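You operate a simulated robot arm through the tools that you are given. There is no shell and no other tool.

Carry out the task below with a simulated robot arm. There is one attempt and no reset: what you move stays moved.

## Task
Fill tank 2 to about its red line with the long hose.
Fine: use the Fill coupler and valve, spill nothing, shut the valve and put the hose back in the rack.

It is judged by the outcome, as a careful person would: the job done as asked, and still so three seconds after it is handed in. It fails if anything else is knocked over, pushed out of place, dropped, spilled or broken.

## Robot
A 7-joint arm with a fingered hand, fixed in place. Base frame: the origin is at the foot of the arm, x ahead of it, y to its left, z up. Units: cm, degrees, N and s.
With the tool pointing down near the work surface it reaches from about 30 to 70 cm from the base axis. Its first joint turns from -166.0 to 166.0 degrees. Payload 4 kg.
Tool frame: the origin (TCP) lies between the finger pads and is the grasp point; the fingertips stand 2.6 cm ahead of it; z points along the fingers, y is the line along which they close. Largest opening 14.8 cm; the body of the gripper starts 7.3 cm behind the TCP. The gripper is a hand of 3 fingers: y runs from the thumb to the fingers, the wrist lies at [0, 0, -23.9] in the tool frame.
Orientation is told as [roll, pitch, yaw] about the base's x, y, z axes, in that order, counted from this pose: with the fingers straight down and closing along the base's y, the tool's x points along the base's -x, its y along +y and its z along -z.

## Interface
- The arm moves only by the tool nudge_tool. Its arguments are lists of equal length, an entry for each row: "slide": the shift along the base's x, y, z in cm, a list of three; "rotation": the turn, a rotation vector about the base's x, y, z in degrees, a list of three. In form: {"slide": [[x, y, z], ...], "rotation": [[ax, ay, az], ...]}. A call has 1 to 20 rows; each row is the pose to reach, as a shift and turn from the pose commanded when the call began. Rows are played at 5 a second. More than 5 cm and 8.6 degrees between two rows, and nothing of the call is played. Where a pose cannot be reached the arm comes as near as it can. A force on the tool above 40 N (or 10 N above the force at the start of the call, whichever is more), or a blocked arm, ends the call early, and 0.2 s more pass. In this call time passes only in rows, and 0.2 s behind the last. The reply holds the time, the measured pose of the TCP, the force on the tool along the base axes, the opening and the grip force, in the units named above and with some noise, with the torque about the TCP (base axes, N m) and any sound that the robot's microphone picked up.
- Cameras (640 x 400 px; columns grow to the right, rows downward): "scene" is fixed at [4.79, 49.76, 161.87]; the picture's right is [-0.65, -0.76, 0.00], its down [-0.60, 0.52, -0.61] and it looks along [0.46, -0.40, -0.79] (base axes); focal length 214 px, centre (320, 200). "wrist" rides on the gripper at [6.8, -3.9, -9] in the tool frame; the picture's right is [0.50, 0.87, 0.00], its down [-0.66, 0.38, -0.65] and it looks along [-0.57, 0.33, 0.76] (tool axes); focal length 222 px, centre (320, 200).
- snapshot(camera): a new picture of that camera. It takes no simulated time.
- move_column(by): slides the trunk up (or, below 0, down) by that many cm; the arm rides with it, the base frame stays. It gives what a move gives, with no picture.
- finger_targets(finger1, finger2, thumb_bend): sets how far each is bent, from 0 (flat) to 1 (curled in); at 0.3 the hand is open as for a grip, at 0.7 the pads meet at the TCP. One left out holds its place. A second passes; each finger stops where it meets its share of the squeeze, and holds until it gets a number again. It is the only way to open and close the hand. It gives what a move gives, with no picture; readings hold the bend of each and the force on the fingers (four entries, about 0 where the hand has none), thumb and palm.
- probe_pixels(camera, pixels): for up to 12 pixels [column, row] of the newest picture of that camera ("zoom" is the newest enlarged one), the place [x, y, z] in the base frame of the surface seen there, good to about 0.2 cm, but the place of the scene camera against the robot may be out by one fixed shift of up to 2.5 cm in any direction. It takes no simulated time.
- close_up(camera, box): a new picture of the part [left, top, right, bottom] of that camera's present view, enlarged. It takes no simulated time.
- finish_job(): hands the job in; it is judged then, once.

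Unless the task says otherwise, let go and move clear before handing in.

The tools are called after "Call:" by a JSON object that holds its "op" and its "data". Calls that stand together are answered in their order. nudge_tool: Moves the arm, as the interface text tells. Its arguments: {"type":"object","properties":{"slide":{"type":"array","items":{"type":"array","items":{"type":"number"}}},"rotation":{"type":"array","items":{"type":"array","items":{"type":"number"}}}},"required":["slide","rotation"]} The other tools are called the same way: move_column (by) slides the trunk up or down; finger_targets (finger1, finger2, thumb_bend) moves the fingers one by one; snapshot (camera) takes a picture; probe_pixels (camera, pixels) gives the place of the surface under pixels of a picture; close_up (camera, box) takes an enlarged picture of a part of a camera's view; finish_job () hands the job in.

At the start:

```text
clock: 0.0
tool_pos: [36.74, 14.32, 128.28]
ee_rot: [0.0, 0.0, 0.0]
force: [0.4, 0.0, 0.0]
torque: [-0.02, -0.05, 0.0]
opening: 14.79
grasp_force: 0.1
shape: jaw
bend: [0.3, 0.3, 0.3]
finger forces: [0.0, 0.1, 0.1, 0.0, 0.0, 0.0]
trunk travel left (down, up): [-52.5, 6.5]
```

scene: 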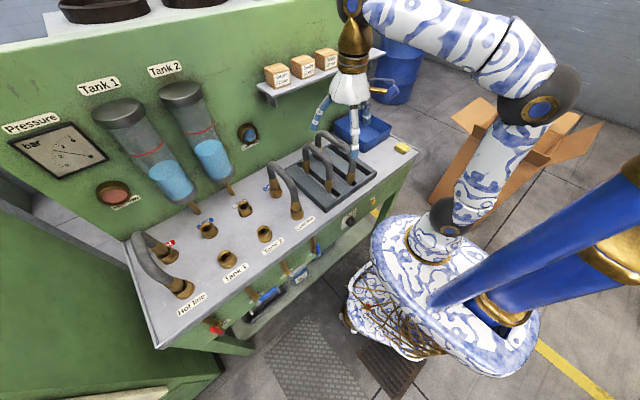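
wrist: 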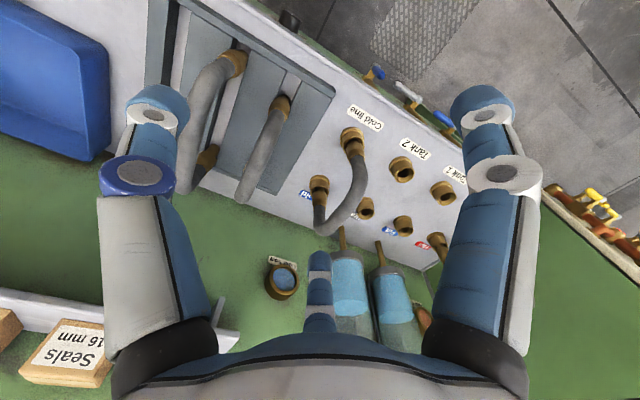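

The scene shows a bench with two tanks, couplers, and a hose rack. I'll enlarge the parts that matter before moving.

Call:
{"op": "close_up", "data": {"camera": "scene", "box": [120, 170, 320, 295]}}

Call:
{"op": "close_up", "data": {"camera": "scene", "box": [240, 110, 400, 210]}}

Call:
{"op": "close_up", "data": {"camera": "scene", "box": [190, 220, 390, 345]}}

Call:
{"op": "close_up", "data": {"camera": "scene", "box": [0, 60, 260, 220]}}

Call:
{"op": "close_up", "data": {"camera": "wrist", "box": [280, 50, 500, 260]}}

Call:
{"op": "close_up", "data": {"camera": "wrist", "box": [120, 0, 380, 220]}}

```text
3.20 times, centred on (220, 232) of scene
```

zoom: 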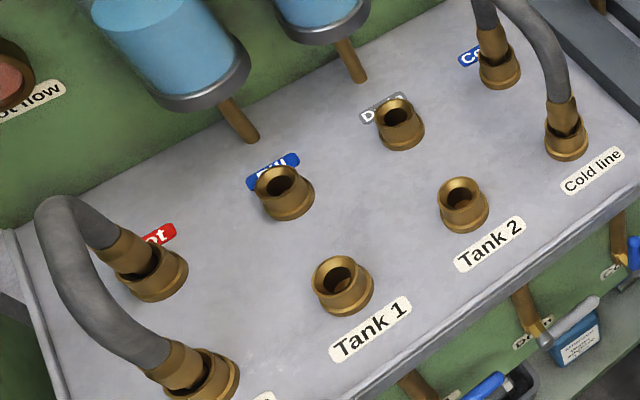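

```text
4.00 times, centred on (320, 160) of scene
```

zoom: 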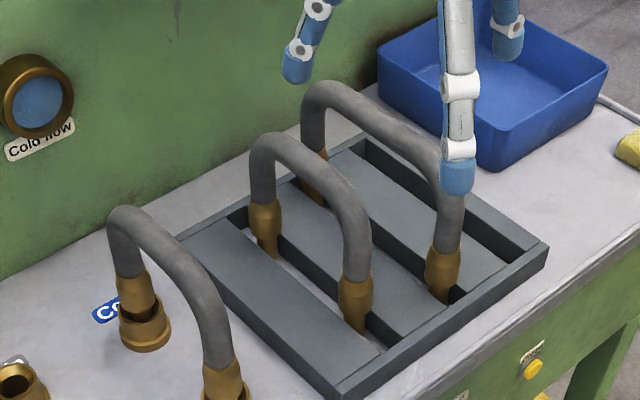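

```text
3.20 times, centred on (290, 282) of scene
```

zoom: 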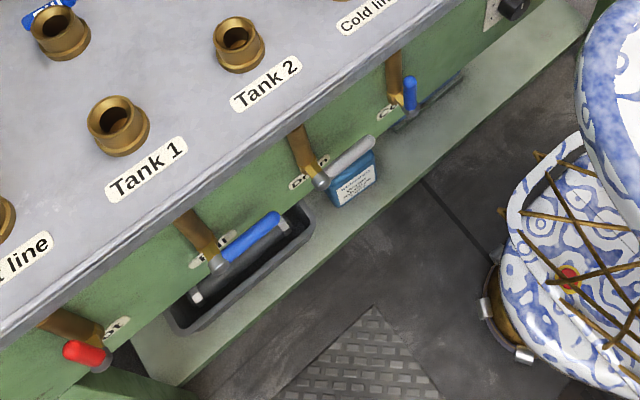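

```text
2.46 times, centred on (130, 140) of scene
```

zoom: 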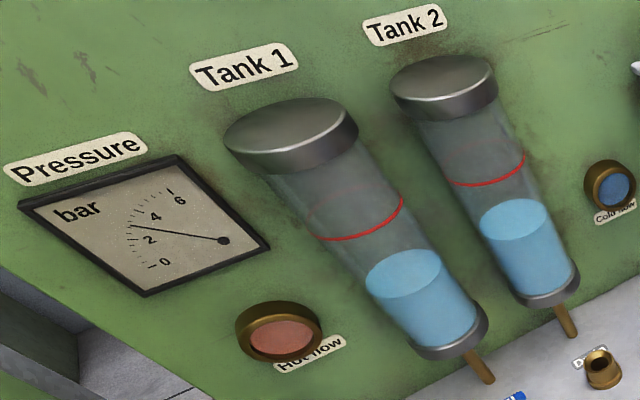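

```text
1.90 times, centred on (390, 155) of wrist
```

zoom: 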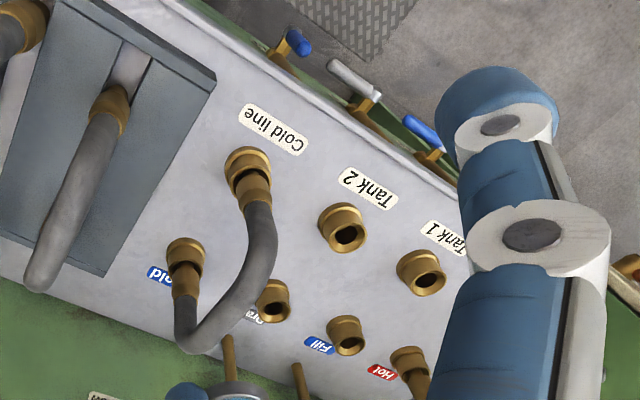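

```text
1.82 times, centred on (250, 110) of wrist
```

zoom: 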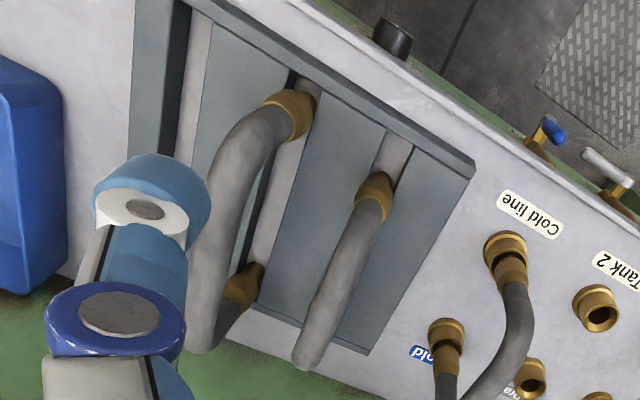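

The back row reads Hot, Fill, Drain, Cold and the front row reads Hot line, Tank 1, Tank 2, Cold line. Two spare hoses stand in the rack. I'll measure the couplers and hoses with both cameras, which also gives me the scene camera's fixed shift.

Call:
{"op": "snapshot", "data": {"camera": "wrist"}}

Call:
{"op": "snapshot", "data": {"camera": "scene"}}

Call:
{"op": "probe_pixels", "data": {"camera": "wrist", "pixels": [[403, 176], [445, 201], [403, 234], [367, 216], [351, 133], [319, 182], [238, 58], [283, 103], [210, 155], [245, 190], [300, 150], [402, 160]]}}

Call:
{"op": "probe_pixels", "data": {"camera": "scene", "pixels": [[264, 232], [226, 257], [208, 229], [244, 207], [306, 155], [328, 183], [319, 135], [351, 172], [318, 150], [335, 140], [290, 200], [200, 250]]}}

```text
taken
```

wrist: 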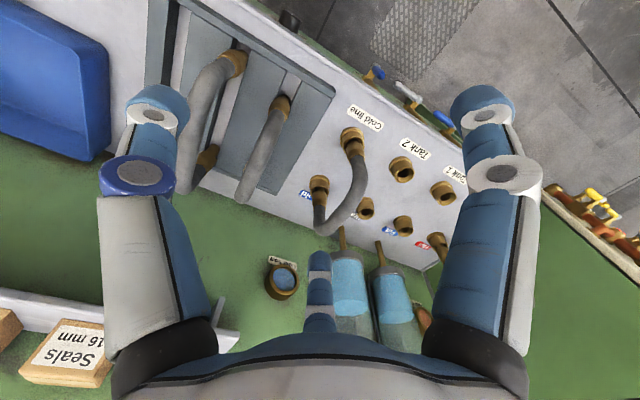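

```text
taken
```

scene: 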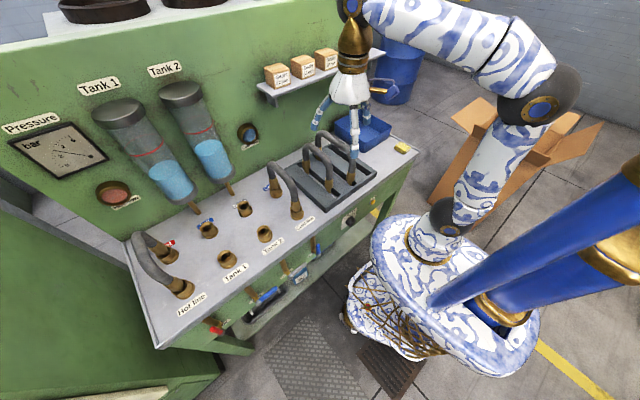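

```text
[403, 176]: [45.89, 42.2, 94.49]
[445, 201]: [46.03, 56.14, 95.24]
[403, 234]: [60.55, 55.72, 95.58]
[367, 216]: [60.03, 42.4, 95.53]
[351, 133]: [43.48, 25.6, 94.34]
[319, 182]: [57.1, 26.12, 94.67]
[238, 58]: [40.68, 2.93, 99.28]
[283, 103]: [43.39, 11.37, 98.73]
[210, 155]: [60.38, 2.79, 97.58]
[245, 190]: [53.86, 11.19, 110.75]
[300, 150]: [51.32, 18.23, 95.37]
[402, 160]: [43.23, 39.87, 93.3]
```

```text
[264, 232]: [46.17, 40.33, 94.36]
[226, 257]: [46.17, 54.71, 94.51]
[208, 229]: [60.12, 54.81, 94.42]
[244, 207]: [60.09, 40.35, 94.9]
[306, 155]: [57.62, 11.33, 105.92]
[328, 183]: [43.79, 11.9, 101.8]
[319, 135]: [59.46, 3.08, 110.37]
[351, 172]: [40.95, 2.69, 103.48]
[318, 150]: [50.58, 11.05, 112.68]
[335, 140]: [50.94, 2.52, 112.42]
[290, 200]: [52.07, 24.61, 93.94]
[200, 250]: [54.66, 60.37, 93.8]
```

Both cameras agree on the layout. The long hose is the rack one at y≈2.8 with a span of about 20 cm, which fits the Fill (60, 56) to Tank 2 (46, 42) diagonal. Next I'll look closely at the valves and the labels on the front.

Call:
{"op": "close_up", "data": {"camera": "scene", "box": [200, 270, 280, 320]}}

Call:
{"op": "close_up", "data": {"camera": "scene", "box": [250, 240, 330, 290]}}

Call:
{"op": "close_up", "data": {"camera": "scene", "box": [310, 180, 420, 250]}}

Call:
{"op": "close_up", "data": {"camera": "wrist", "box": [260, 0, 480, 140]}}

Call:
{"op": "close_up", "data": {"camera": "wrist", "box": [140, 20, 300, 220]}}

```text
8.00 times, centred on (240, 295) of scene
```

zoom: 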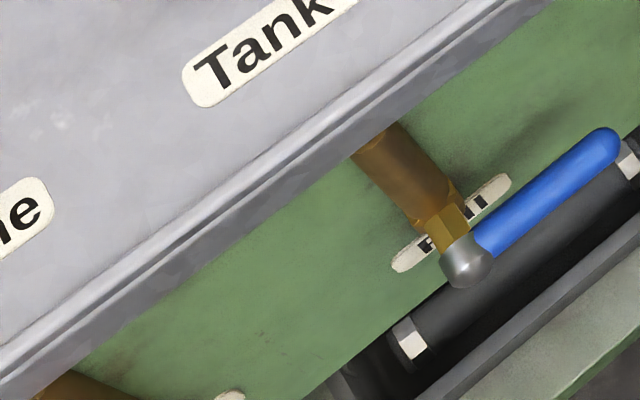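

```text
8.00 times, centred on (290, 265) of scene
```

zoom: 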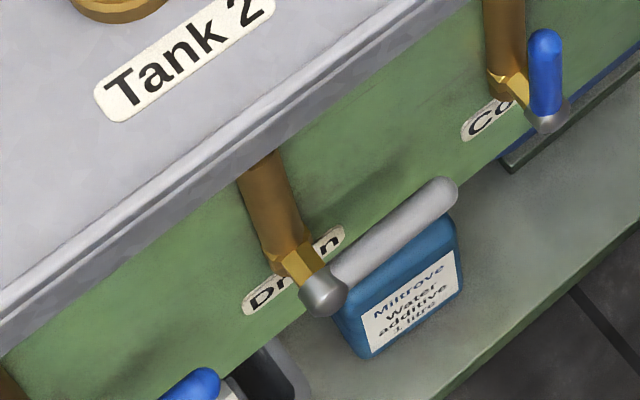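

```text
5.71 times, centred on (365, 215) of scene
```

zoom: 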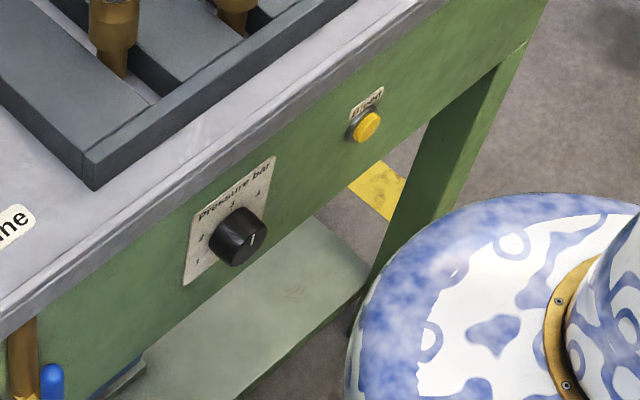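

```text
2.86 times, centred on (370, 70) of wrist
```

zoom: 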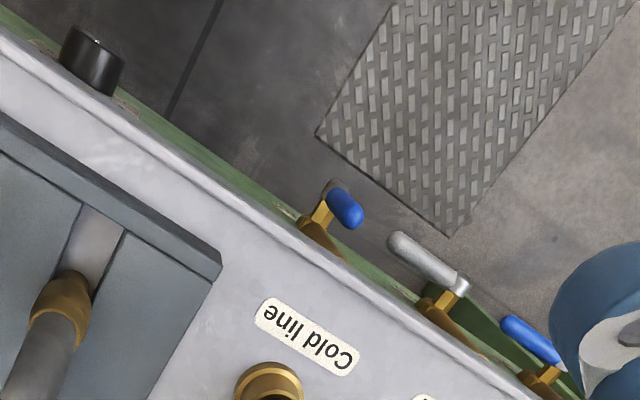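

```text
2.00 times, centred on (220, 120) of wrist
```

zoom: 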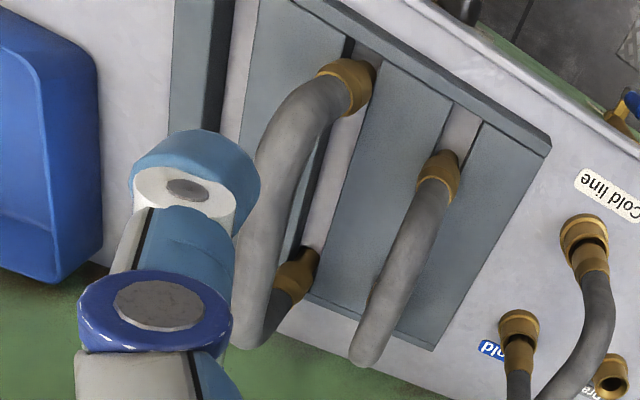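

The Fill lever (blue, near pixel 255,297) lies sideways, which I take as shut, while the Cold lever points a different way. There is also a pressure knob and a yellow button, so I'll read their labels, the gauge and the Hot lever.

Call:
{"op": "close_up", "data": {"camera": "scene", "box": [362, 190, 386, 205]}}

Call:
{"op": "close_up", "data": {"camera": "scene", "box": [336, 205, 368, 235]}}

Call:
{"op": "close_up", "data": {"camera": "scene", "box": [195, 310, 243, 340]}}

Call:
{"op": "close_up", "data": {"camera": "scene", "box": [10, 110, 120, 185]}}

Call:
{"op": "close_up", "data": {"camera": "scene", "box": [150, 70, 260, 210]}}

```text
16.00 times, centred on (374, 198) of scene
```

zoom: 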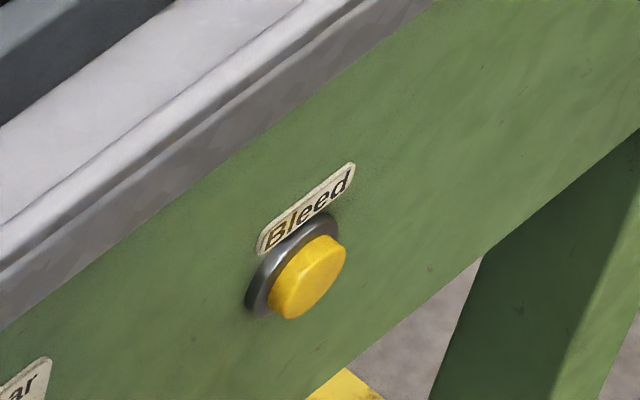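

```text
13.33 times, centred on (352, 220) of scene
```

zoom: 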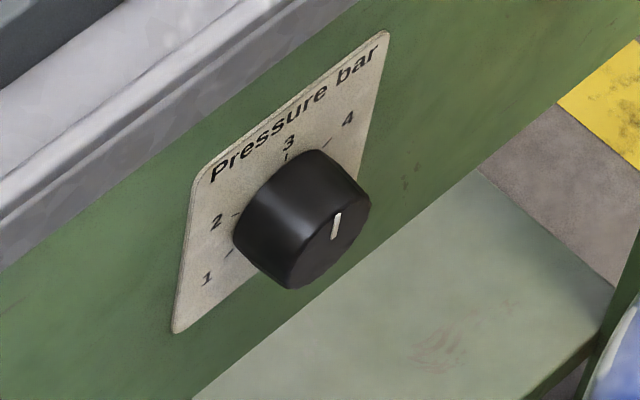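

```text
13.33 times, centred on (219, 325) of scene
```

zoom: 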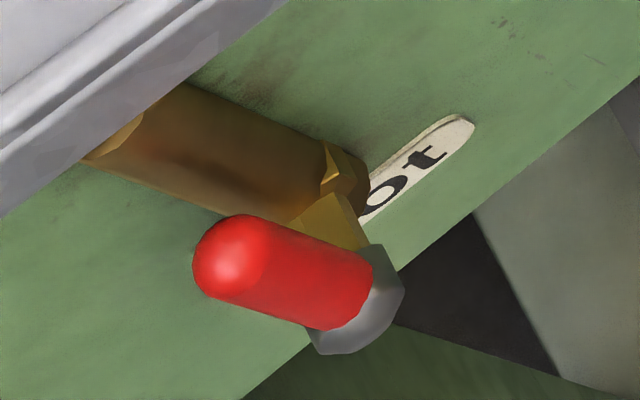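

```text
5.33 times, centred on (65, 148) of scene
```

zoom: 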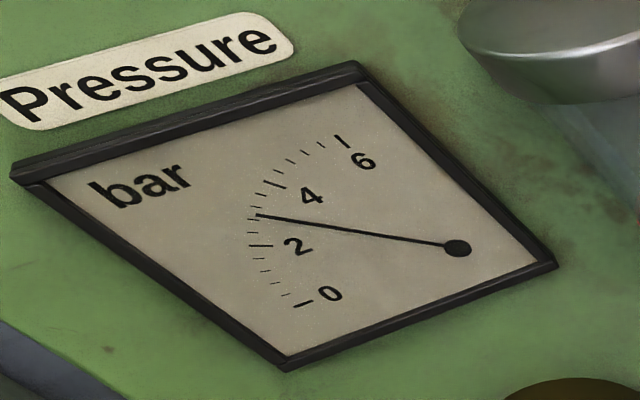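

```text
2.86 times, centred on (205, 140) of scene
```

zoom: 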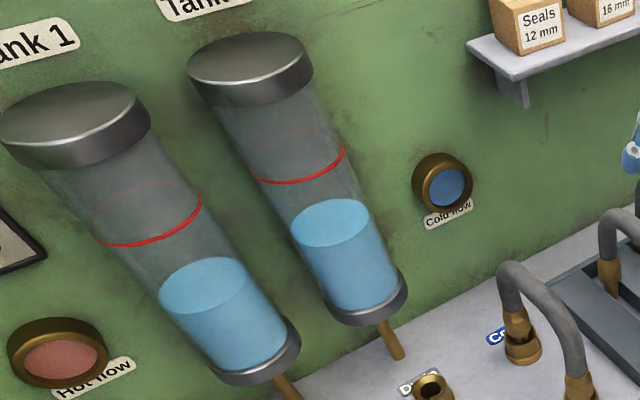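

The button reads "Bleed", and the gauge and knob both show about 3 bar. I'll probe the levers, tanks, shelf, wall and arm so I know the clearances.

Call:
{"op": "close_up", "data": {"camera": "scene", "box": [200, 220, 330, 310]}}

Call:
{"op": "probe_pixels", "data": {"camera": "scene", "pixels": [[258, 302], [275, 288], [251, 293], [291, 277], [305, 263], [318, 254], [318, 245], [314, 238], [213, 331], [205, 320], [350, 219], [375, 199]]}}

Call:
{"op": "probe_pixels", "data": {"camera": "scene", "pixels": [[180, 90], [203, 125], [216, 170], [228, 185], [172, 180], [125, 110], [265, 95], [320, 85], [240, 95], [450, 195], [545, 95], [440, 250]]}}

Call:
{"op": "probe_pixels", "data": {"camera": "scene", "pixels": [[275, 162], [295, 212], [282, 170], [155, 240], [180, 290], [142, 245], [170, 258], [355, 145], [385, 145], [300, 220], [352, 15], [352, 60]]}}

```text
4.44 times, centred on (265, 265) of scene
```

zoom: 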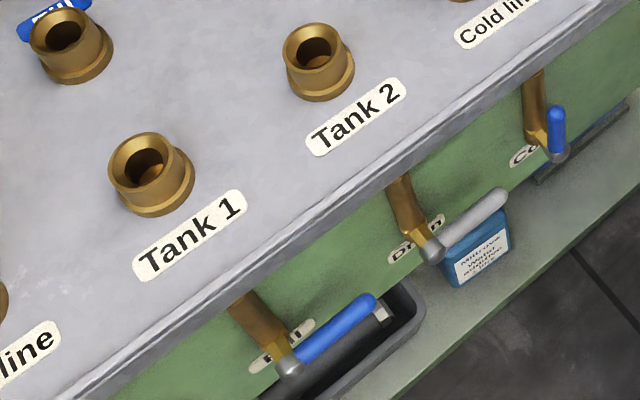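

```text
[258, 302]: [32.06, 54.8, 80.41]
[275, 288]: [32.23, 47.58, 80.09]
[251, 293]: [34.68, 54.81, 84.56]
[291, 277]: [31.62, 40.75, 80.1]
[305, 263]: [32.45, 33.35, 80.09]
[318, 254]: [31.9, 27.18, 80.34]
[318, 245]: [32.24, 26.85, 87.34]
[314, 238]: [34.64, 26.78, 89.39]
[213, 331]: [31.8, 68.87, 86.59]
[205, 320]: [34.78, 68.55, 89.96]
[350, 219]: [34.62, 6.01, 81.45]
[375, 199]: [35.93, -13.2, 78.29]
```

```text
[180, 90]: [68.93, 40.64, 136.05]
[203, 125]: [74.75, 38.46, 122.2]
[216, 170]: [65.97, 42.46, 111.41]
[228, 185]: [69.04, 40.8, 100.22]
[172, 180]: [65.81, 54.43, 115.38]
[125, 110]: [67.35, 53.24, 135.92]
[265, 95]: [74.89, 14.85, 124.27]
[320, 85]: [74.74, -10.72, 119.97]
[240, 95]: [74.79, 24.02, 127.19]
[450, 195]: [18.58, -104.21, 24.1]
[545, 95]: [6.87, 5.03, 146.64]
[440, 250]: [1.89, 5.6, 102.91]
```

```text
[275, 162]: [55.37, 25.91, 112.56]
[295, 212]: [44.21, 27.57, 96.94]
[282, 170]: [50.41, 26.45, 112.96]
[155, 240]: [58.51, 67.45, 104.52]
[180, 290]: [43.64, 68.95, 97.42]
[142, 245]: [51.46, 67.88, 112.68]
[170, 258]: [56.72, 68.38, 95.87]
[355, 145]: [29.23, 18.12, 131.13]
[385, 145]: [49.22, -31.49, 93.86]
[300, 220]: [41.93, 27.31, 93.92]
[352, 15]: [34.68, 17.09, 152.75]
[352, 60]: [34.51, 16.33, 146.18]
```

The Fill lever pivots at about (32, 54.8, 80.4) about the x axis, and its handle points along -y. Hot and Cold stand up and so are open. Next I'll half-close the hand and move above the long hose to measure it with the wrist camera.

Call:
{"op": "finger_targets", "data": {"finger1": 0.48, "finger2": 0.48, "thumb_bend": 0.48}}

Call:
{"op": "nudge_tool", "data": {"slide": [[2, -2, 0], [4.5, -4, 0], [7, -6, 0], [9.5, -8, 0], [12, -10, 0], [13.5, -11.5, 0], [13.5, -11.5, 0]], "rotation": [[0, 0, 0], [0, 0, 0], [0, 0, 0], [0, 0, 0], [0, 0, 0], [0, 0, 0], [0, 0, 0]]}}

Call:
{"op": "snapshot", "data": {"camera": "wrist"}}

Call:
{"op": "snapshot", "data": {"camera": "scene"}}

```text
clock: 1.0
tool_pos: [36.69, 14.33, 128.16]
ee_rot: [0.0, 0.0, 0.0]
force: [0.2, 0.3, 0.5]
torque: [0.01, -0.02, 0.02]
opening: 6.93
grasp_force: 0.1
shape: fingers
bend: [0.48, 0.48, 0.48]
finger forces: [0.1, 0.0, 0.0, 0.0, 0.0, 0.0]
trunk travel left (down, up): [-52.5, 6.5]
```

```text
clock: 2.6
tool_pos: [50.31, 2.87, 128.45]
ee_rot: [0.0, 0.1, 0.0]
force: [0.1, 0.0, -0.5]
torque: [-0.01, -0.02, 0.01]
opening: 6.93
grasp_force: 0.0
shape: fingers
bend: [0.48, 0.48, 0.48]
finger forces: [0.0, 0.1, 0.1, 0.1, 0.0, 0.0]
trunk travel left (down, up): [-52.5, 6.5]
```

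```text
taken
```

wrist: 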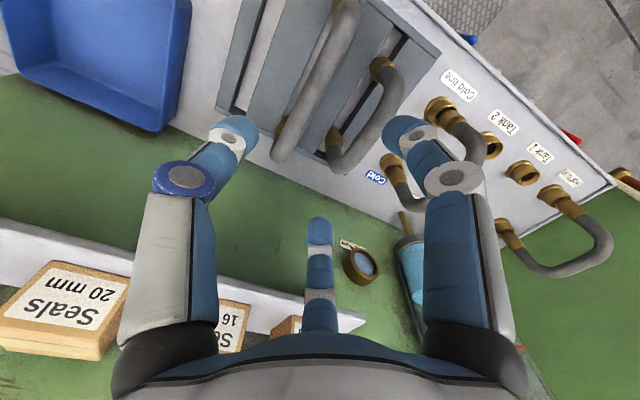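

```text
taken
```

scene: 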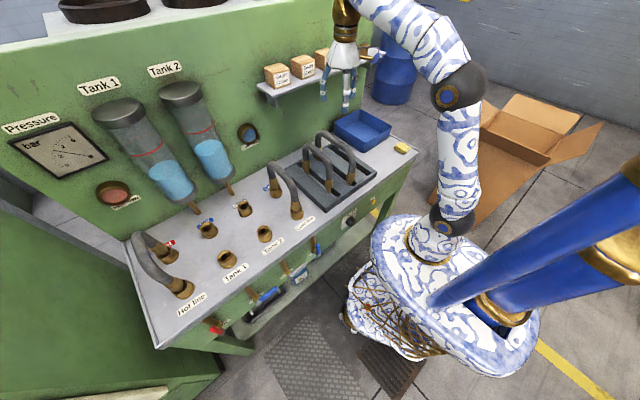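

The hand is now above the rack, with the long hose across (310,90) in the wrist view. I'll probe along its top, along its ends, and at the shelf for clearance.

Call:
{"op": "probe_pixels", "data": {"camera": "wrist", "pixels": [[345, 15], [330, 50], [315, 90], [297, 125], [285, 150], [275, 125], [305, 65], [390, 90], [360, 140], [335, 140], [30, 310], [250, 320]]}}

Call:
{"op": "close_up", "data": {"camera": "wrist", "box": [200, 0, 460, 180]}}

Call:
{"op": "close_up", "data": {"camera": "scene", "box": [280, 115, 390, 205]}}

```text
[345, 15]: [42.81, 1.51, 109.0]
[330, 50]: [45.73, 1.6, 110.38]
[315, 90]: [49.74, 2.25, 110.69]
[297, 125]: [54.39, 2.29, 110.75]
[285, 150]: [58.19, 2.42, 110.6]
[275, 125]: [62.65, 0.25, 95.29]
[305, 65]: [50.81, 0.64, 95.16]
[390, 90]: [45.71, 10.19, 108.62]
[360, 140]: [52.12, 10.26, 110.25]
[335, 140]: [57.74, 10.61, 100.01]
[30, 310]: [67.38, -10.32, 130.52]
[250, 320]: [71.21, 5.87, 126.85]
```

```text
2.22 times, centred on (330, 90) of wrist
```

zoom: 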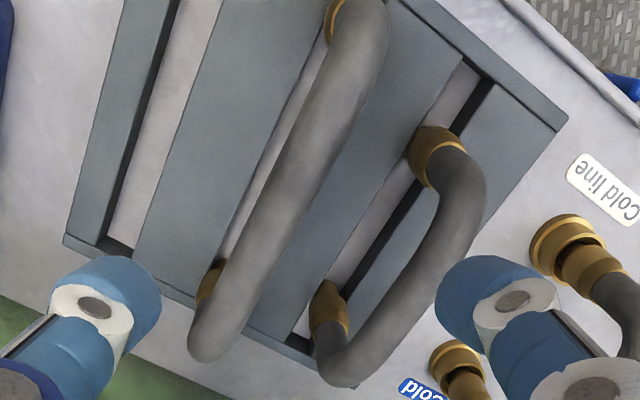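

```text
4.44 times, centred on (335, 160) of scene
```

zoom: 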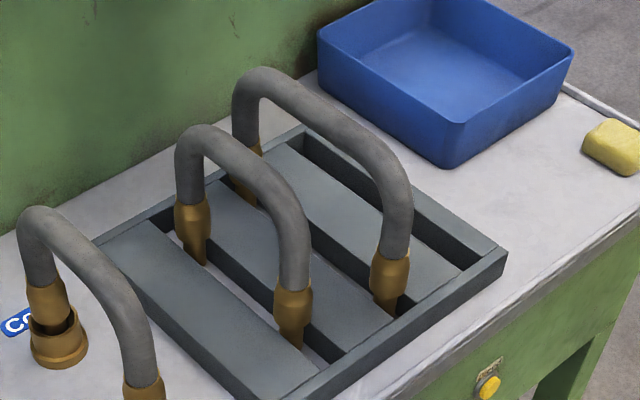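

The long hose's top is at z≈110.8, running along x at y≈2. Before I grasp it, I'll fly empty to the place pose over Fill and Tank 2 with a 44° yaw, to test reach and to measure the couplers.

Call:
{"op": "nudge_tool", "data": {"slide": [[0.1, 2, 0], [0.3, 5, 0], [0.5, 9, 0], [0.7, 13, 0], [0.9, 17, 0], [1.1, 21, 0], [1.3, 25, 0], [1.5, 29, 0], [1.8, 33, 0], [2.0, 37, 0], [2.2, 41, 0], [2.4, 44, 0], [2.5, 46, 0], [2.5, 46, 0]], "rotation": [[0, 0, 2], [0, 0, 5], [0, 0, 9], [0, 0, 13], [0, 0, 17], [0, 0, 21], [0, 0, 25], [0, 0, 29], [0, 0, 33], [0, 0, 36], [0, 0, 39], [0, 0, 42], [0, 0, 44], [0, 0, 44]]}}

Call:
{"op": "snapshot", "data": {"camera": "wrist"}}

Call:
{"op": "snapshot", "data": {"camera": "scene"}}

```text
clock: 5.6
tool_pos: [44.28, 39.16, 121.25]
ee_rot: [0.0, 0.1, 44.1]
force: [0.0, 0.1, 0.4]
torque: [0.0, -0.02, -0.01]
opening: 6.9
grasp_force: 0.2
shape: fingers
bend: [0.48, 0.48, 0.48]
finger forces: [0.0, 0.0, 0.0, 0.0, 0.0, 0.0]
out of reach, approached as far as the arm can: row 6, 7, 8, 9, 10, 11, 12, 13, 14
trunk travel left (down, up): [-52.5, 6.5]
```

```text
taken
```

wrist: 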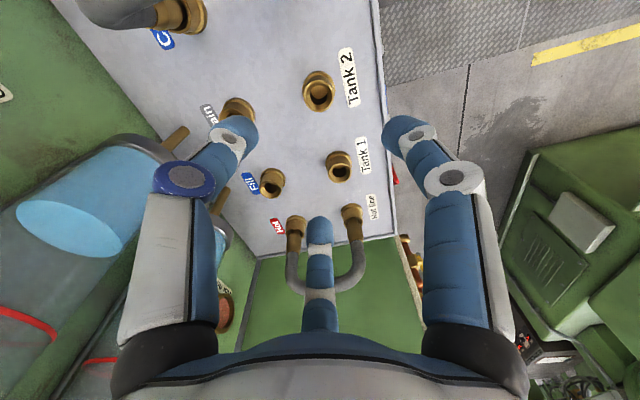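

```text
taken
```

scene: 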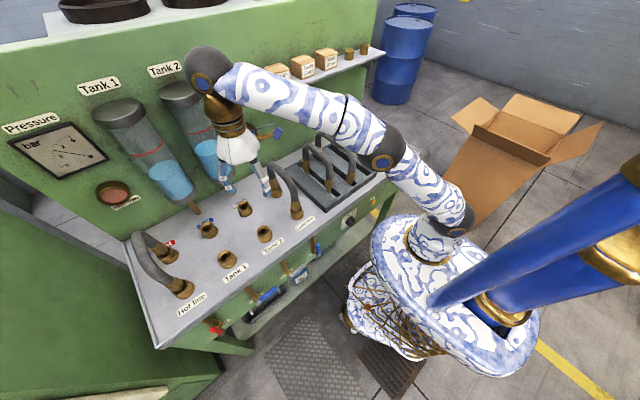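

The arm stopped at its reach limit at radius ≈59 with the hand vertical, so I'll need the trunk raised and the hand tilted in the hose's plane. From this view I can already measure Tank 2 (319,90) and Fill (271,183).

Call:
{"op": "close_up", "data": {"camera": "wrist", "box": [210, 50, 370, 210]}}

Call:
{"op": "probe_pixels", "data": {"camera": "wrist", "pixels": [[319, 74], [304, 92], [335, 92], [320, 107], [320, 95], [271, 169], [258, 182], [284, 182], [271, 195], [271, 190], [290, 130], [360, 110]]}}

```text
2.50 times, centred on (290, 130) of wrist
```

zoom: 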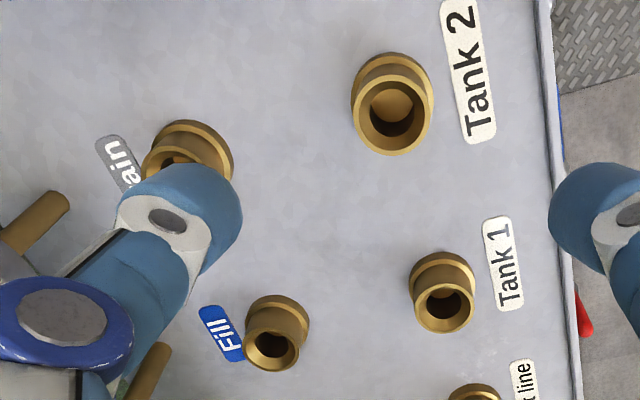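

```text
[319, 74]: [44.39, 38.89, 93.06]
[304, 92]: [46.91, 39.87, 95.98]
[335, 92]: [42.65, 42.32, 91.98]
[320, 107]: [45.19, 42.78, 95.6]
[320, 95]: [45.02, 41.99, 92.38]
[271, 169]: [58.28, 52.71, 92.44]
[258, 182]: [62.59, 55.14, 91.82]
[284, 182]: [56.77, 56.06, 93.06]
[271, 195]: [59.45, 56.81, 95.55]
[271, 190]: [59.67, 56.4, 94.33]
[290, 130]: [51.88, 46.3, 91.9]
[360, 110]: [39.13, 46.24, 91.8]
```

The table is at z≈91.9 and the coupler rims at about 95.8. I'll probe the rims in the zoom, around (395,112) for Tank 2 and (275,345) for Fill, to get their centres.

Call:
{"op": "probe_pixels", "data": {"camera": "zoom", "pixels": [[362, 112], [429, 112], [395, 78], [395, 149], [370, 90], [420, 90], [372, 138], [418, 138], [250, 345], [299, 345], [275, 325], [275, 366]]}}

Call:
{"op": "probe_pixels", "data": {"camera": "zoom", "pixels": [[258, 330], [292, 330], [258, 360], [292, 360], [418, 306], [470, 306], [445, 284], [445, 329], [395, 120], [275, 350], [445, 310], [460, 90]]}}

```text
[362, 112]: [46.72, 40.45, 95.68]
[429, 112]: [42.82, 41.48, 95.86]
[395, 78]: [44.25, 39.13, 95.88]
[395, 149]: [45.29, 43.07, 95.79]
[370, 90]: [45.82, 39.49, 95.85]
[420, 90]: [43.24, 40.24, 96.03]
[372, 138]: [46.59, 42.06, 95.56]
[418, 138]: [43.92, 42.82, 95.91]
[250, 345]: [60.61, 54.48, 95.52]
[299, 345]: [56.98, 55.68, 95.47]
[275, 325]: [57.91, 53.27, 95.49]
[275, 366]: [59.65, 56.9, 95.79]
```

```text
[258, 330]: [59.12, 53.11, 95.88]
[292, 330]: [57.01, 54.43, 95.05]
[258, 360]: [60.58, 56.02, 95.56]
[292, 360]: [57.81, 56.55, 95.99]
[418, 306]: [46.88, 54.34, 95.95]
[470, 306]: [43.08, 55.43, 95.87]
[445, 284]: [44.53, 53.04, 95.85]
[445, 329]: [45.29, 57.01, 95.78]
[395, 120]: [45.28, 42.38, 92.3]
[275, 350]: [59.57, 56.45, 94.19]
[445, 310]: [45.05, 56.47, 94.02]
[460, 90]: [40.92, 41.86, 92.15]
```

The couplers sit on a 14 cm grid: Tank 2 at (44.8, 41.1), Fill at (58.8, 55.1), so the hose midpoint is (51.8, 48.1) at azimuth 45°. I'll raise the trunk and then tilt the hand 25° outward to test the reach there.

Call:
{"op": "move_column", "data": {"by": 6.5}}

Call:
{"op": "nudge_tool", "data": {"slide": [[0, 0, 0]], "rotation": [[0, 0, 0]]}}

```text
clock: 6.6
tool_pos: [44.35, 39.11, 127.73]
ee_rot: [0.0, 0.0, 44.0]
force: [-0.2, 0.2, 0.7]
torque: [0.02, 0.0, -0.01]
opening: 6.89
grasp_force: 0.1
shape: fingers
bend: [0.48, 0.48, 0.48]
finger forces: [0.0, 0.0, 0.1, 0.1, 0.0, 0.1]
trunk travel left (down, up): [-59.0, 0.0]
```

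```text
clock: 7.0
tool_pos: [44.21, 39.1, 127.8]
ee_rot: [0.0, 0.0, 44.0]
force: [0.3, -0.9, 0.3]
torque: [0.02, 0.02, -0.01]
opening: 6.87
grasp_force: 0.0
shape: fingers
bend: [0.48, 0.48, 0.48]
finger forces: [0.0, 0.0, 0.0, 0.1, 0.1, 0.0]
trunk travel left (down, up): [-59.0, 0.0]
```

The pose is confirmed at the actual position. Now I'll tilt 25° outward and move to the hover point over the coupler midpoint.

Call:
{"op": "nudge_tool", "data": {"slide": [[0, 0, 0], [0, 0, -1], [0, 0, -2], [0, 0, -3], [1.5, 1.8, -5], [3, 3.6, -7], [5, 6, -9], [6.5, 8, -10], [7.5, 9, -10.8], [7.5, 9, -10.8]], "rotation": [[4.34, -4.5, 0], [8.7, -9, 0], [13, -13.5, 0], [17.4, -18, 0], [17.4, -18, 0], [17.4, -18, 0], [17.4, -18, 0], [17.4, -18, 0], [17.4, -18, 0], [17.4, -18, 0]]}}

Call:
{"op": "snapshot", "data": {"camera": "wrist"}}

Call:
{"op": "snapshot", "data": {"camera": "scene"}}

```text
clock: 9.2
tool_pos: [51.75, 47.99, 117.03]
ee_rot: [0.0, -25.0, 44.0]
force: [0.0, -0.2, 0.2]
torque: [0.03, -0.03, 0.05]
opening: 6.89
grasp_force: 0.0
shape: fingers
bend: [0.48, 0.48, 0.48]
finger forces: [0.0, 0.1, 0.0, 0.1, 0.0, 0.0]
trunk travel left (down, up): [-59.0, 0.0]
```

```text
taken
```

wrist: 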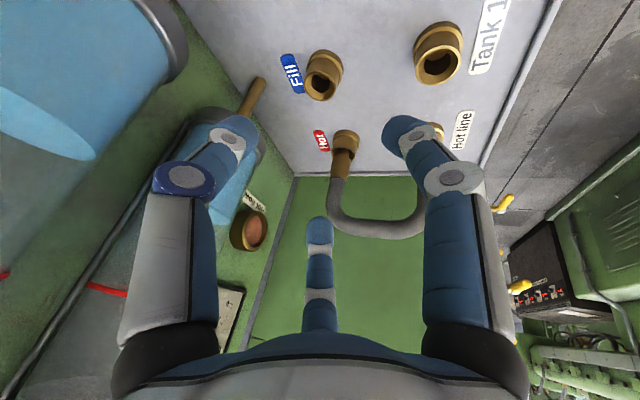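

```text
taken
```

scene: 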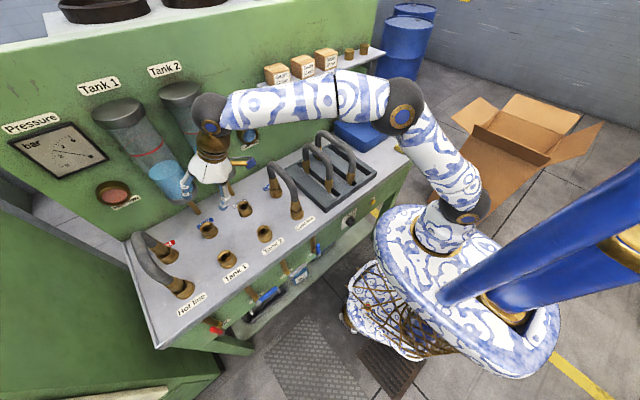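

This pose is reached with the elbow still bent. I'll test whether a smaller tilt of 15° also reaches, since it would grip the hose more squarely.

Call:
{"op": "nudge_tool", "data": {"slide": [[0, 0, 0], [0, 0, 0], [0, 0, 0]], "rotation": [[-3.5, 3.6, 0], [-7, 7.2, 0], [-7, 7.2, 0]]}}

```text
clock: 10.0
tool_pos: [51.65, 48.03, 117.04]
ee_rot: [-0.1, -14.9, 44.0]
force: [-0.1, -0.1, -0.1]
torque: [0.02, 0.02, 0.0]
opening: 6.91
grasp_force: 0.0
shape: fingers
bend: [0.48, 0.48, 0.48]
finger forces: [0.0, 0.0, 0.0, 0.0, 0.0, 0.1]
trunk travel left (down, up): [-59.0, 0.0]
```

A tilt of 15° reaches too, so I'll use it. Next I'll back out, rise and swing to above the long hose with this tilt kept.

Call:
{"op": "nudge_tool", "data": {"slide": [[-2, -2, 2], [-4.5, -4.3, 5], [-7, -6.8, 8], [-9.5, -9, 10.5], [-11.5, -11, 12], [-10.5, -14.5, 12], [-9.4, -18, 12], [-8.4, -21.5, 12], [-7.3, -25, 12], [-6.3, -28.5, 12], [-5.3, -32, 11.5], [-4.2, -35.5, 11], [-3.2, -39, 10.5], [-2.1, -42.5, 10], [-1.2, -45.8, 10], [-1.2, -45.8, 10]], "rotation": [[0, 0, 0], [0, 0, 0], [0, 0, 0], [0, 0, 0], [0, 0, 0], [0, 0, -4.4], [0, 0, -8.8], [0, 0, -13.2], [0, 0, -17.6], [0, 0, -22], [0, 0, -26.4], [0, 0, -30.8], [0, 0, -35.2], [0, 0, -39.6], [0, 0, -44], [0, 0, -44]]}}

Call:
{"op": "snapshot", "data": {"camera": "wrist"}}

```text
clock: 13.4
tool_pos: [50.59, 2.16, 126.9]
ee_rot: [0.0, -15.0, -0.1]
force: [-0.7, -0.8, 0.1]
torque: [0.03, -0.02, -0.03]
opening: 6.9
grasp_force: 0.1
shape: fingers
bend: [0.48, 0.48, 0.48]
finger forces: [0.1, 0.0, 0.1, 0.1, 0.1, 0.0]
trunk travel left (down, up): [-59.0, 0.0]
```

```text
taken
```

wrist: 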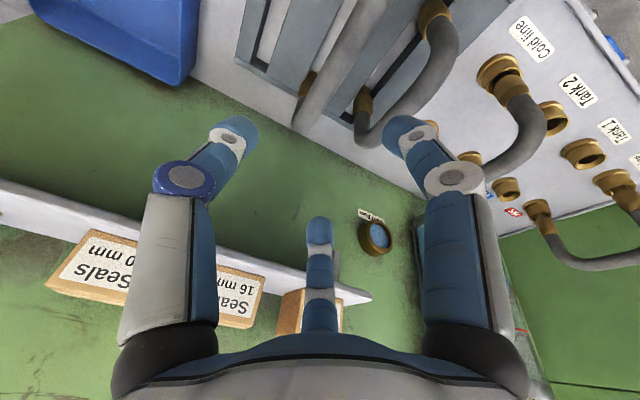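

The hose lies just ahead of the fingers. To pin its centre, I'll calibrate the scene camera on the coupler rims and then measure the hose legs in it.

Call:
{"op": "close_up", "data": {"camera": "scene", "box": [190, 190, 290, 270]}}

Call:
{"op": "probe_pixels", "data": {"camera": "zoom", "pixels": [[320, 200], [100, 100], [400, 300]]}}

```text
5.00 times, centred on (240, 230) of scene
```

zoom: 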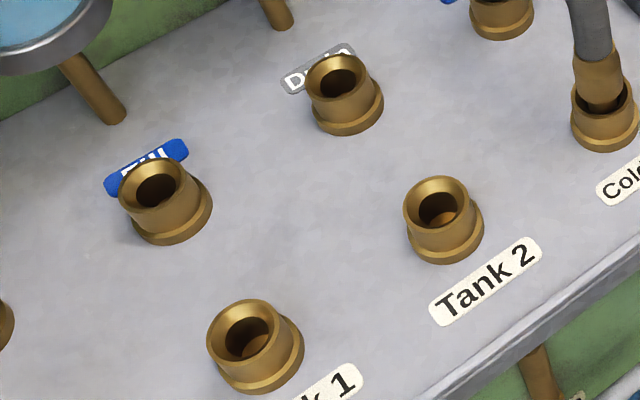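

```text
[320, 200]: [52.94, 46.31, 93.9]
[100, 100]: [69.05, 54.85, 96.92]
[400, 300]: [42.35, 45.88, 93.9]
```

Call:
{"op": "probe_pixels", "data": {"camera": "zoom", "pixels": [[407, 206], [468, 198], [435, 180], [441, 226], [124, 195], [186, 180], [150, 162], [158, 211], [212, 338], [274, 322], [238, 304], [250, 358]]}}

Call:
{"op": "close_up", "data": {"camera": "scene", "box": [290, 120, 370, 190]}}

```text
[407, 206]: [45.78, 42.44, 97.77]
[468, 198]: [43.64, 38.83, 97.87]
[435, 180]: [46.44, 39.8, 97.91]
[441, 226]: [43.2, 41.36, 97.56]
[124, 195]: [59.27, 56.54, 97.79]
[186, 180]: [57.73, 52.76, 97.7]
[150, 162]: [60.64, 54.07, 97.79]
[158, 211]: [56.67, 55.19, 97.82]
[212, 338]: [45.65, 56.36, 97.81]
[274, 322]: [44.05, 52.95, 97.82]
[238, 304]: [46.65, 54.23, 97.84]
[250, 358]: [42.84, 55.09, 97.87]
```

```text
5.71 times, centred on (330, 155) of scene
```

zoom: 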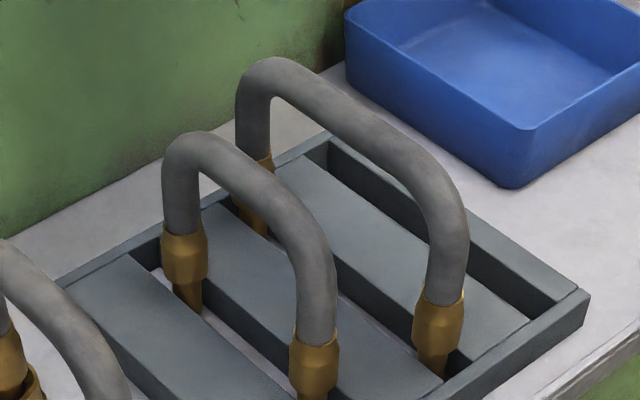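

The scene camera is off by (-0.1, -0.5, +2.0) against the wrist camera. Now I'll probe the long hose's legs and top in this zoom: near leg (447,250), far leg (254,105), top (330,105).

Call:
{"op": "probe_pixels", "data": {"camera": "zoom", "pixels": [[446, 255], [447, 235], [446, 275], [254, 105], [253, 115], [253, 95], [439, 325], [434, 365], [330, 105], [360, 130], [300, 85], [267, 165]]}}

Call:
{"op": "probe_pixels", "data": {"camera": "zoom", "pixels": [[430, 255], [464, 255], [238, 105], [268, 105], [315, 345], [315, 372], [500, 345], [520, 130], [250, 215], [440, 180], [400, 160], [300, 70]]}}

```text
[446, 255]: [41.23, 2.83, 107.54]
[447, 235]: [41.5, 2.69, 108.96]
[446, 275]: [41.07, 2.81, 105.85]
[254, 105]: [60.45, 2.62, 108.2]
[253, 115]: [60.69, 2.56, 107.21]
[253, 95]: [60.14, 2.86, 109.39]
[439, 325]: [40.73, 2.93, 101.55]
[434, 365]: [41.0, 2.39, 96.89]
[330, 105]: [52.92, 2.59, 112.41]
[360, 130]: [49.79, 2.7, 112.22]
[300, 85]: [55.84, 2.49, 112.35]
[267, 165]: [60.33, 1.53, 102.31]
```

```text
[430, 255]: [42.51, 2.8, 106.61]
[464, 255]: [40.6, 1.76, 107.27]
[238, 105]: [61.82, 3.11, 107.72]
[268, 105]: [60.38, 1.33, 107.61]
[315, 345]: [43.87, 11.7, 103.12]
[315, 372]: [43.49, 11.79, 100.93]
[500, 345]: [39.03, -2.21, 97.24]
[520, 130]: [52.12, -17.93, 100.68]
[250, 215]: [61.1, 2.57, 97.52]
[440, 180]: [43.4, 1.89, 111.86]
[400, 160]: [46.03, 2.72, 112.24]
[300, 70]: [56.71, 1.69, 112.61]
```

The hose centre comes out at (51.8, 2.2) with a span of 19.75 and its centreline at z≈109.3. I'll descend to just above it and look before going down to grip.

Call:
{"op": "nudge_tool", "data": {"slide": [[0.3, 0.05, -3], [0.5, 0.05, -6], [0.7, 0.05, -9], [0.8, 0.05, -12], [0.8, 0.05, -13.4], [0.8, 0.05, -13.4]], "rotation": [[0, 0, 0], [0, 0, 0], [0, 0, 0], [0, 0, 0], [0, 0, 0], [0, 0, 0]]}}

Call:
{"op": "snapshot", "data": {"camera": "wrist"}}

Call:
{"op": "close_up", "data": {"camera": "scene", "box": [270, 60, 410, 200]}}

```text
clock: 14.8
tool_pos: [51.32, 2.23, 113.58]
ee_rot: [0.0, -15.0, 0.0]
force: [-0.4, -0.5, -0.4]
torque: [-0.01, 0.04, -0.01]
opening: 6.86
grasp_force: 0.0
shape: fingers
bend: [0.48, 0.48, 0.48]
finger forces: [0.0, 0.0, 0.0, 0.0, 0.0, 0.0]
trunk travel left (down, up): [-59.0, 0.0]
```

```text
taken
```

wrist: 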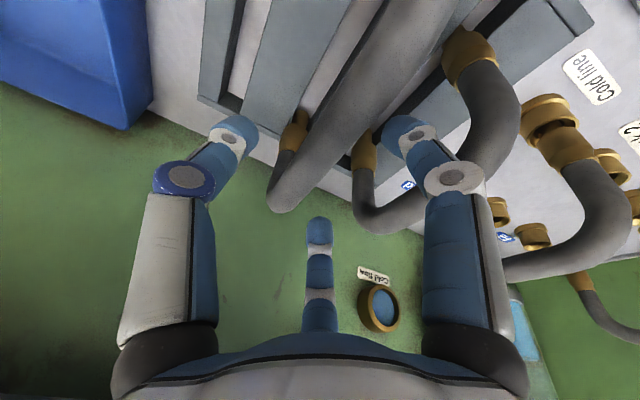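

```text
2.86 times, centred on (340, 130) of scene
```

zoom: 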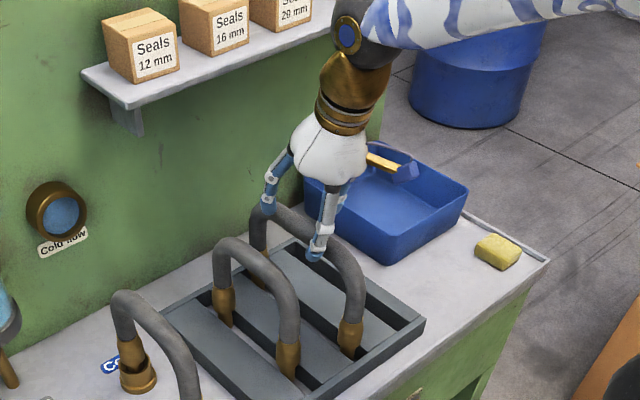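

The fingers straddle the tube as planned, with a wide finger spacing along the hose. I'll descend the last 4.5 cm.

Call:
{"op": "nudge_tool", "data": {"slide": [[0, 0, -1.5], [0, 0, -3], [0, 0, -4.5], [0, 0, -4.5]], "rotation": [[0, 0, 0], [0, 0, 0], [0, 0, 0], [0, 0, 0]]}}

Call:
{"op": "snapshot", "data": {"camera": "wrist"}}

Call:
{"op": "close_up", "data": {"camera": "scene", "box": [290, 90, 390, 190]}}

```text
clock: 15.8
tool_pos: [51.39, 2.22, 109.25]
ee_rot: [0.0, -15.0, 0.0]
force: [-0.2, 0.5, 0.0]
torque: [0.0, 0.0, 0.04]
opening: 6.88
grasp_force: 0.1
shape: fingers
bend: [0.48, 0.48, 0.48]
finger forces: [0.0, 0.1, 0.1, 0.1, 0.0, 0.0]
trunk travel left (down, up): [-59.0, 0.0]
```

```text
taken
```

wrist: 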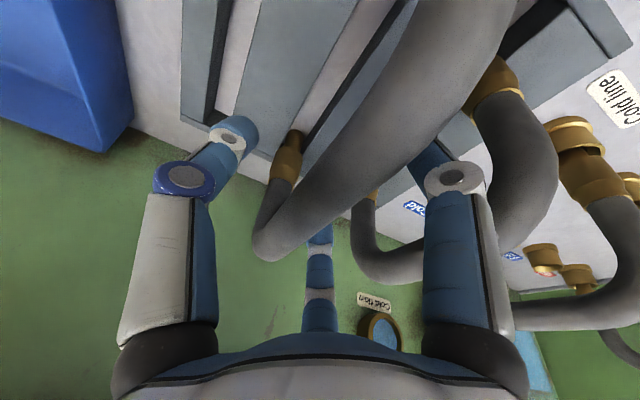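

```text
4.00 times, centred on (340, 140) of scene
```

zoom: 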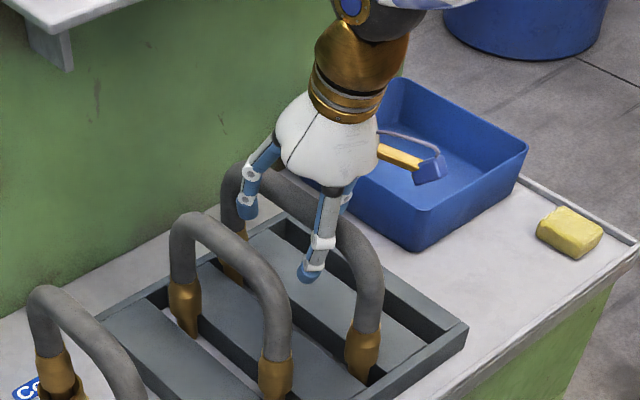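

The tube sits between thumb and fingers at the right height. I'll close the hand.

Call:
{"op": "finger_targets", "data": {"finger1": 0.75, "finger2": 0.75, "thumb_bend": 0.75}}

Call:
{"op": "snapshot", "data": {"camera": "wrist"}}

Call:
{"op": "close_up", "data": {"camera": "scene", "box": [290, 90, 390, 190]}}

```text
clock: 16.8
tool_pos: [51.38, 2.23, 109.05]
ee_rot: [0.1, -14.9, 0.0]
force: [0.3, -0.4, -0.4]
torque: [0.0, 0.04, 0.0]
opening: 0.01
grasp_force: 11.2
shape: fingers
bend: [0.74, 0.72, 0.68]
finger forces: [3.8, 8.0, 0.1, 0.0, 11.1, 0.1]
trunk travel left (down, up): [-59.0, 0.0]
```

```text
taken
```

wrist: 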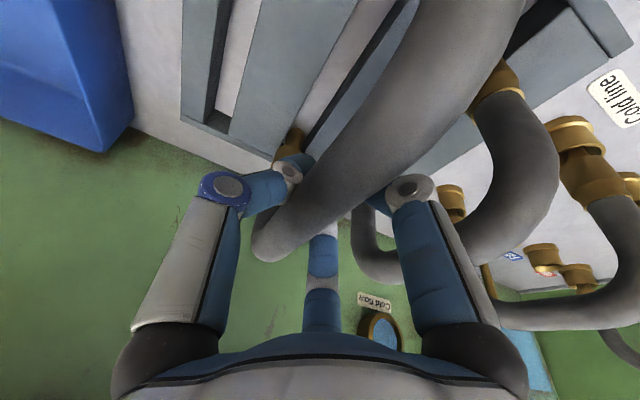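

```text
4.00 times, centred on (340, 140) of scene
```

zoom: 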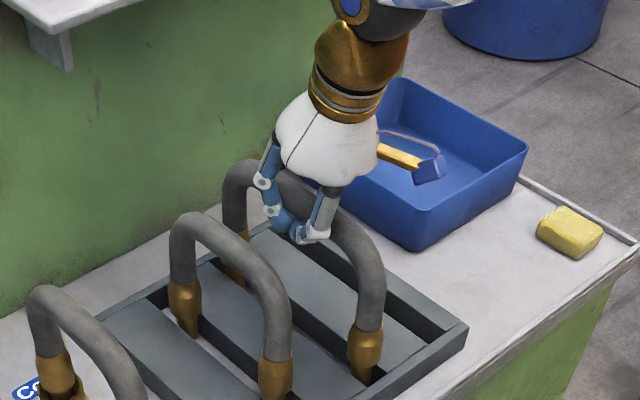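

The hand stopped at bends 0.74/0.72/0.68 with balanced forces of 8+4 N against 11 N, but the opening reads ≈0. I'll check whether the tips wrap under the tube or squeeze it.

Call:
{"op": "close_up", "data": {"camera": "wrist", "box": [190, 120, 450, 300]}}

Call:
{"op": "close_up", "data": {"camera": "scene", "box": [318, 118, 378, 160]}}

```text
2.22 times, centred on (320, 210) of wrist
```

zoom: 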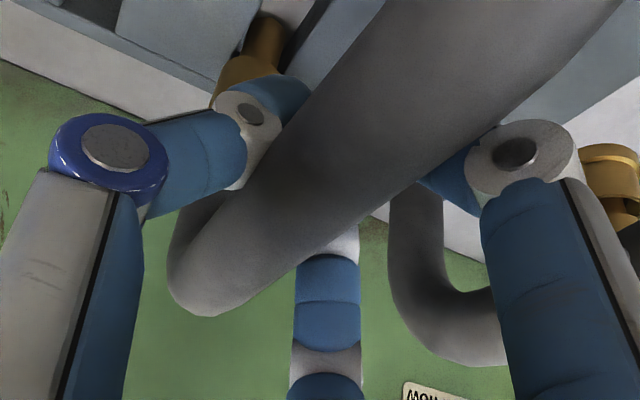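

```text
9.52 times, centred on (348, 139) of scene
```

zoom: 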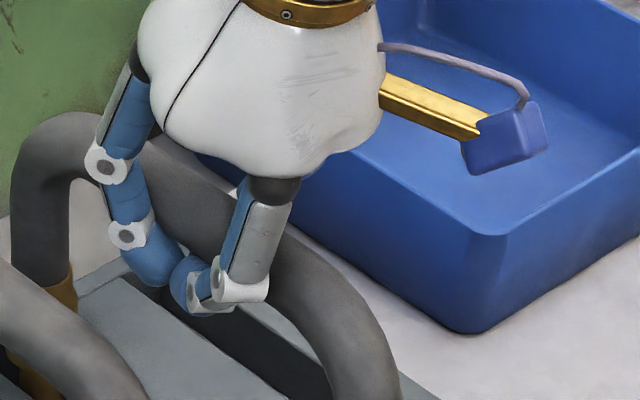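

The tips have wrapped under the tube, which is a loose cage rather than a pinch. I'll reopen to 0.5, rise about 1.3 cm and close again so the pads press the tube's sides.

Call:
{"op": "finger_targets", "data": {"finger1": 0.5, "finger2": 0.5, "thumb_bend": 0.5}}

Call:
{"op": "nudge_tool", "data": {"slide": [[0, 0, 0.7], [0, 0, 1.3], [0, 0, 1.3]], "rotation": [[0, 0, 0], [0, 0, 0], [0, 0, 0]]}}

Call:
{"op": "finger_targets", "data": {"finger1": 0.7, "finger2": 0.7, "thumb_bend": 0.7}}

Call:
{"op": "close_up", "data": {"camera": "wrist", "box": [190, 120, 450, 300]}}

Call:
{"op": "close_up", "data": {"camera": "scene", "box": [318, 108, 378, 160]}}

```text
clock: 17.8
tool_pos: [51.43, 2.24, 109.19]
ee_rot: [-0.1, -15.0, -0.1]
force: [-0.6, -0.2, 0.1]
torque: [-0.02, -0.01, -0.01]
opening: 6.14
grasp_force: 0.0
shape: fingers
bend: [0.5, 0.5, 0.5]
finger forces: [0.0, 0.0, 0.1, 0.0, 0.0, 0.0]
trunk travel left (down, up): [-59.0, 0.0]
```

```text
clock: 18.6
tool_pos: [51.4, 2.29, 110.55]
ee_rot: [-0.1, -15.0, -0.1]
force: [0.3, -0.4, -0.2]
torque: [0.0, 0.01, 0.02]
opening: 6.17
grasp_force: 0.0
shape: fingers
bend: [0.5, 0.5, 0.5]
finger forces: [0.1, 0.0, 0.0, 0.1, 0.1, 0.0]
trunk travel left (down, up): [-59.0, 0.0]
```

```text
clock: 19.6
tool_pos: [51.4, 2.29, 110.48]
ee_rot: [0.1, -14.9, 0.1]
force: [0.3, 0.8, 0.5]
torque: [0.0, 0.0, 0.02]
opening: 1.75
grasp_force: 9.3
shape: fingers
bend: [0.65, 0.63, 0.65]
finger forces: [3.9, 5.1, 0.1, 0.1, 8.8, 0.0]
trunk travel left (down, up): [-59.0, 0.0]
```

```text
2.22 times, centred on (320, 210) of wrist
```

zoom: 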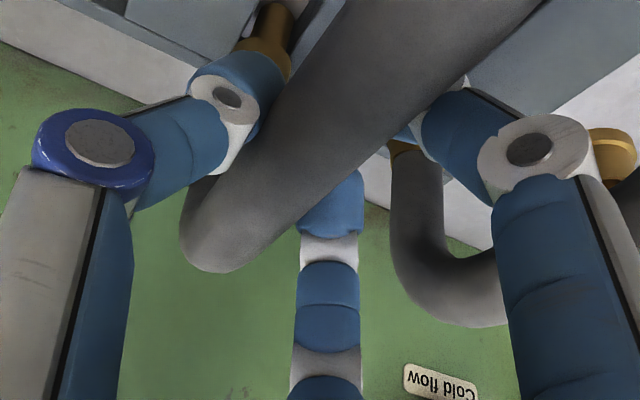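

```text
7.69 times, centred on (348, 134) of scene
```

zoom: 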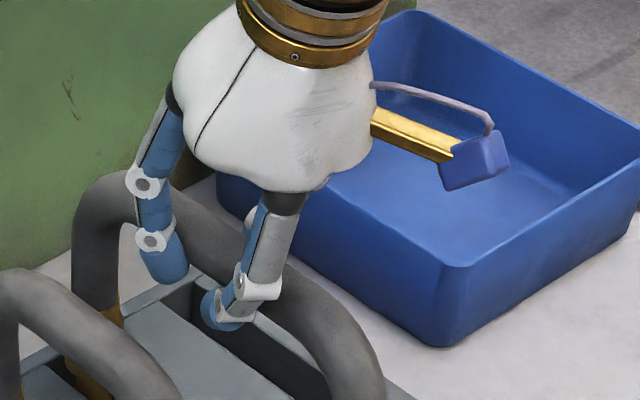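

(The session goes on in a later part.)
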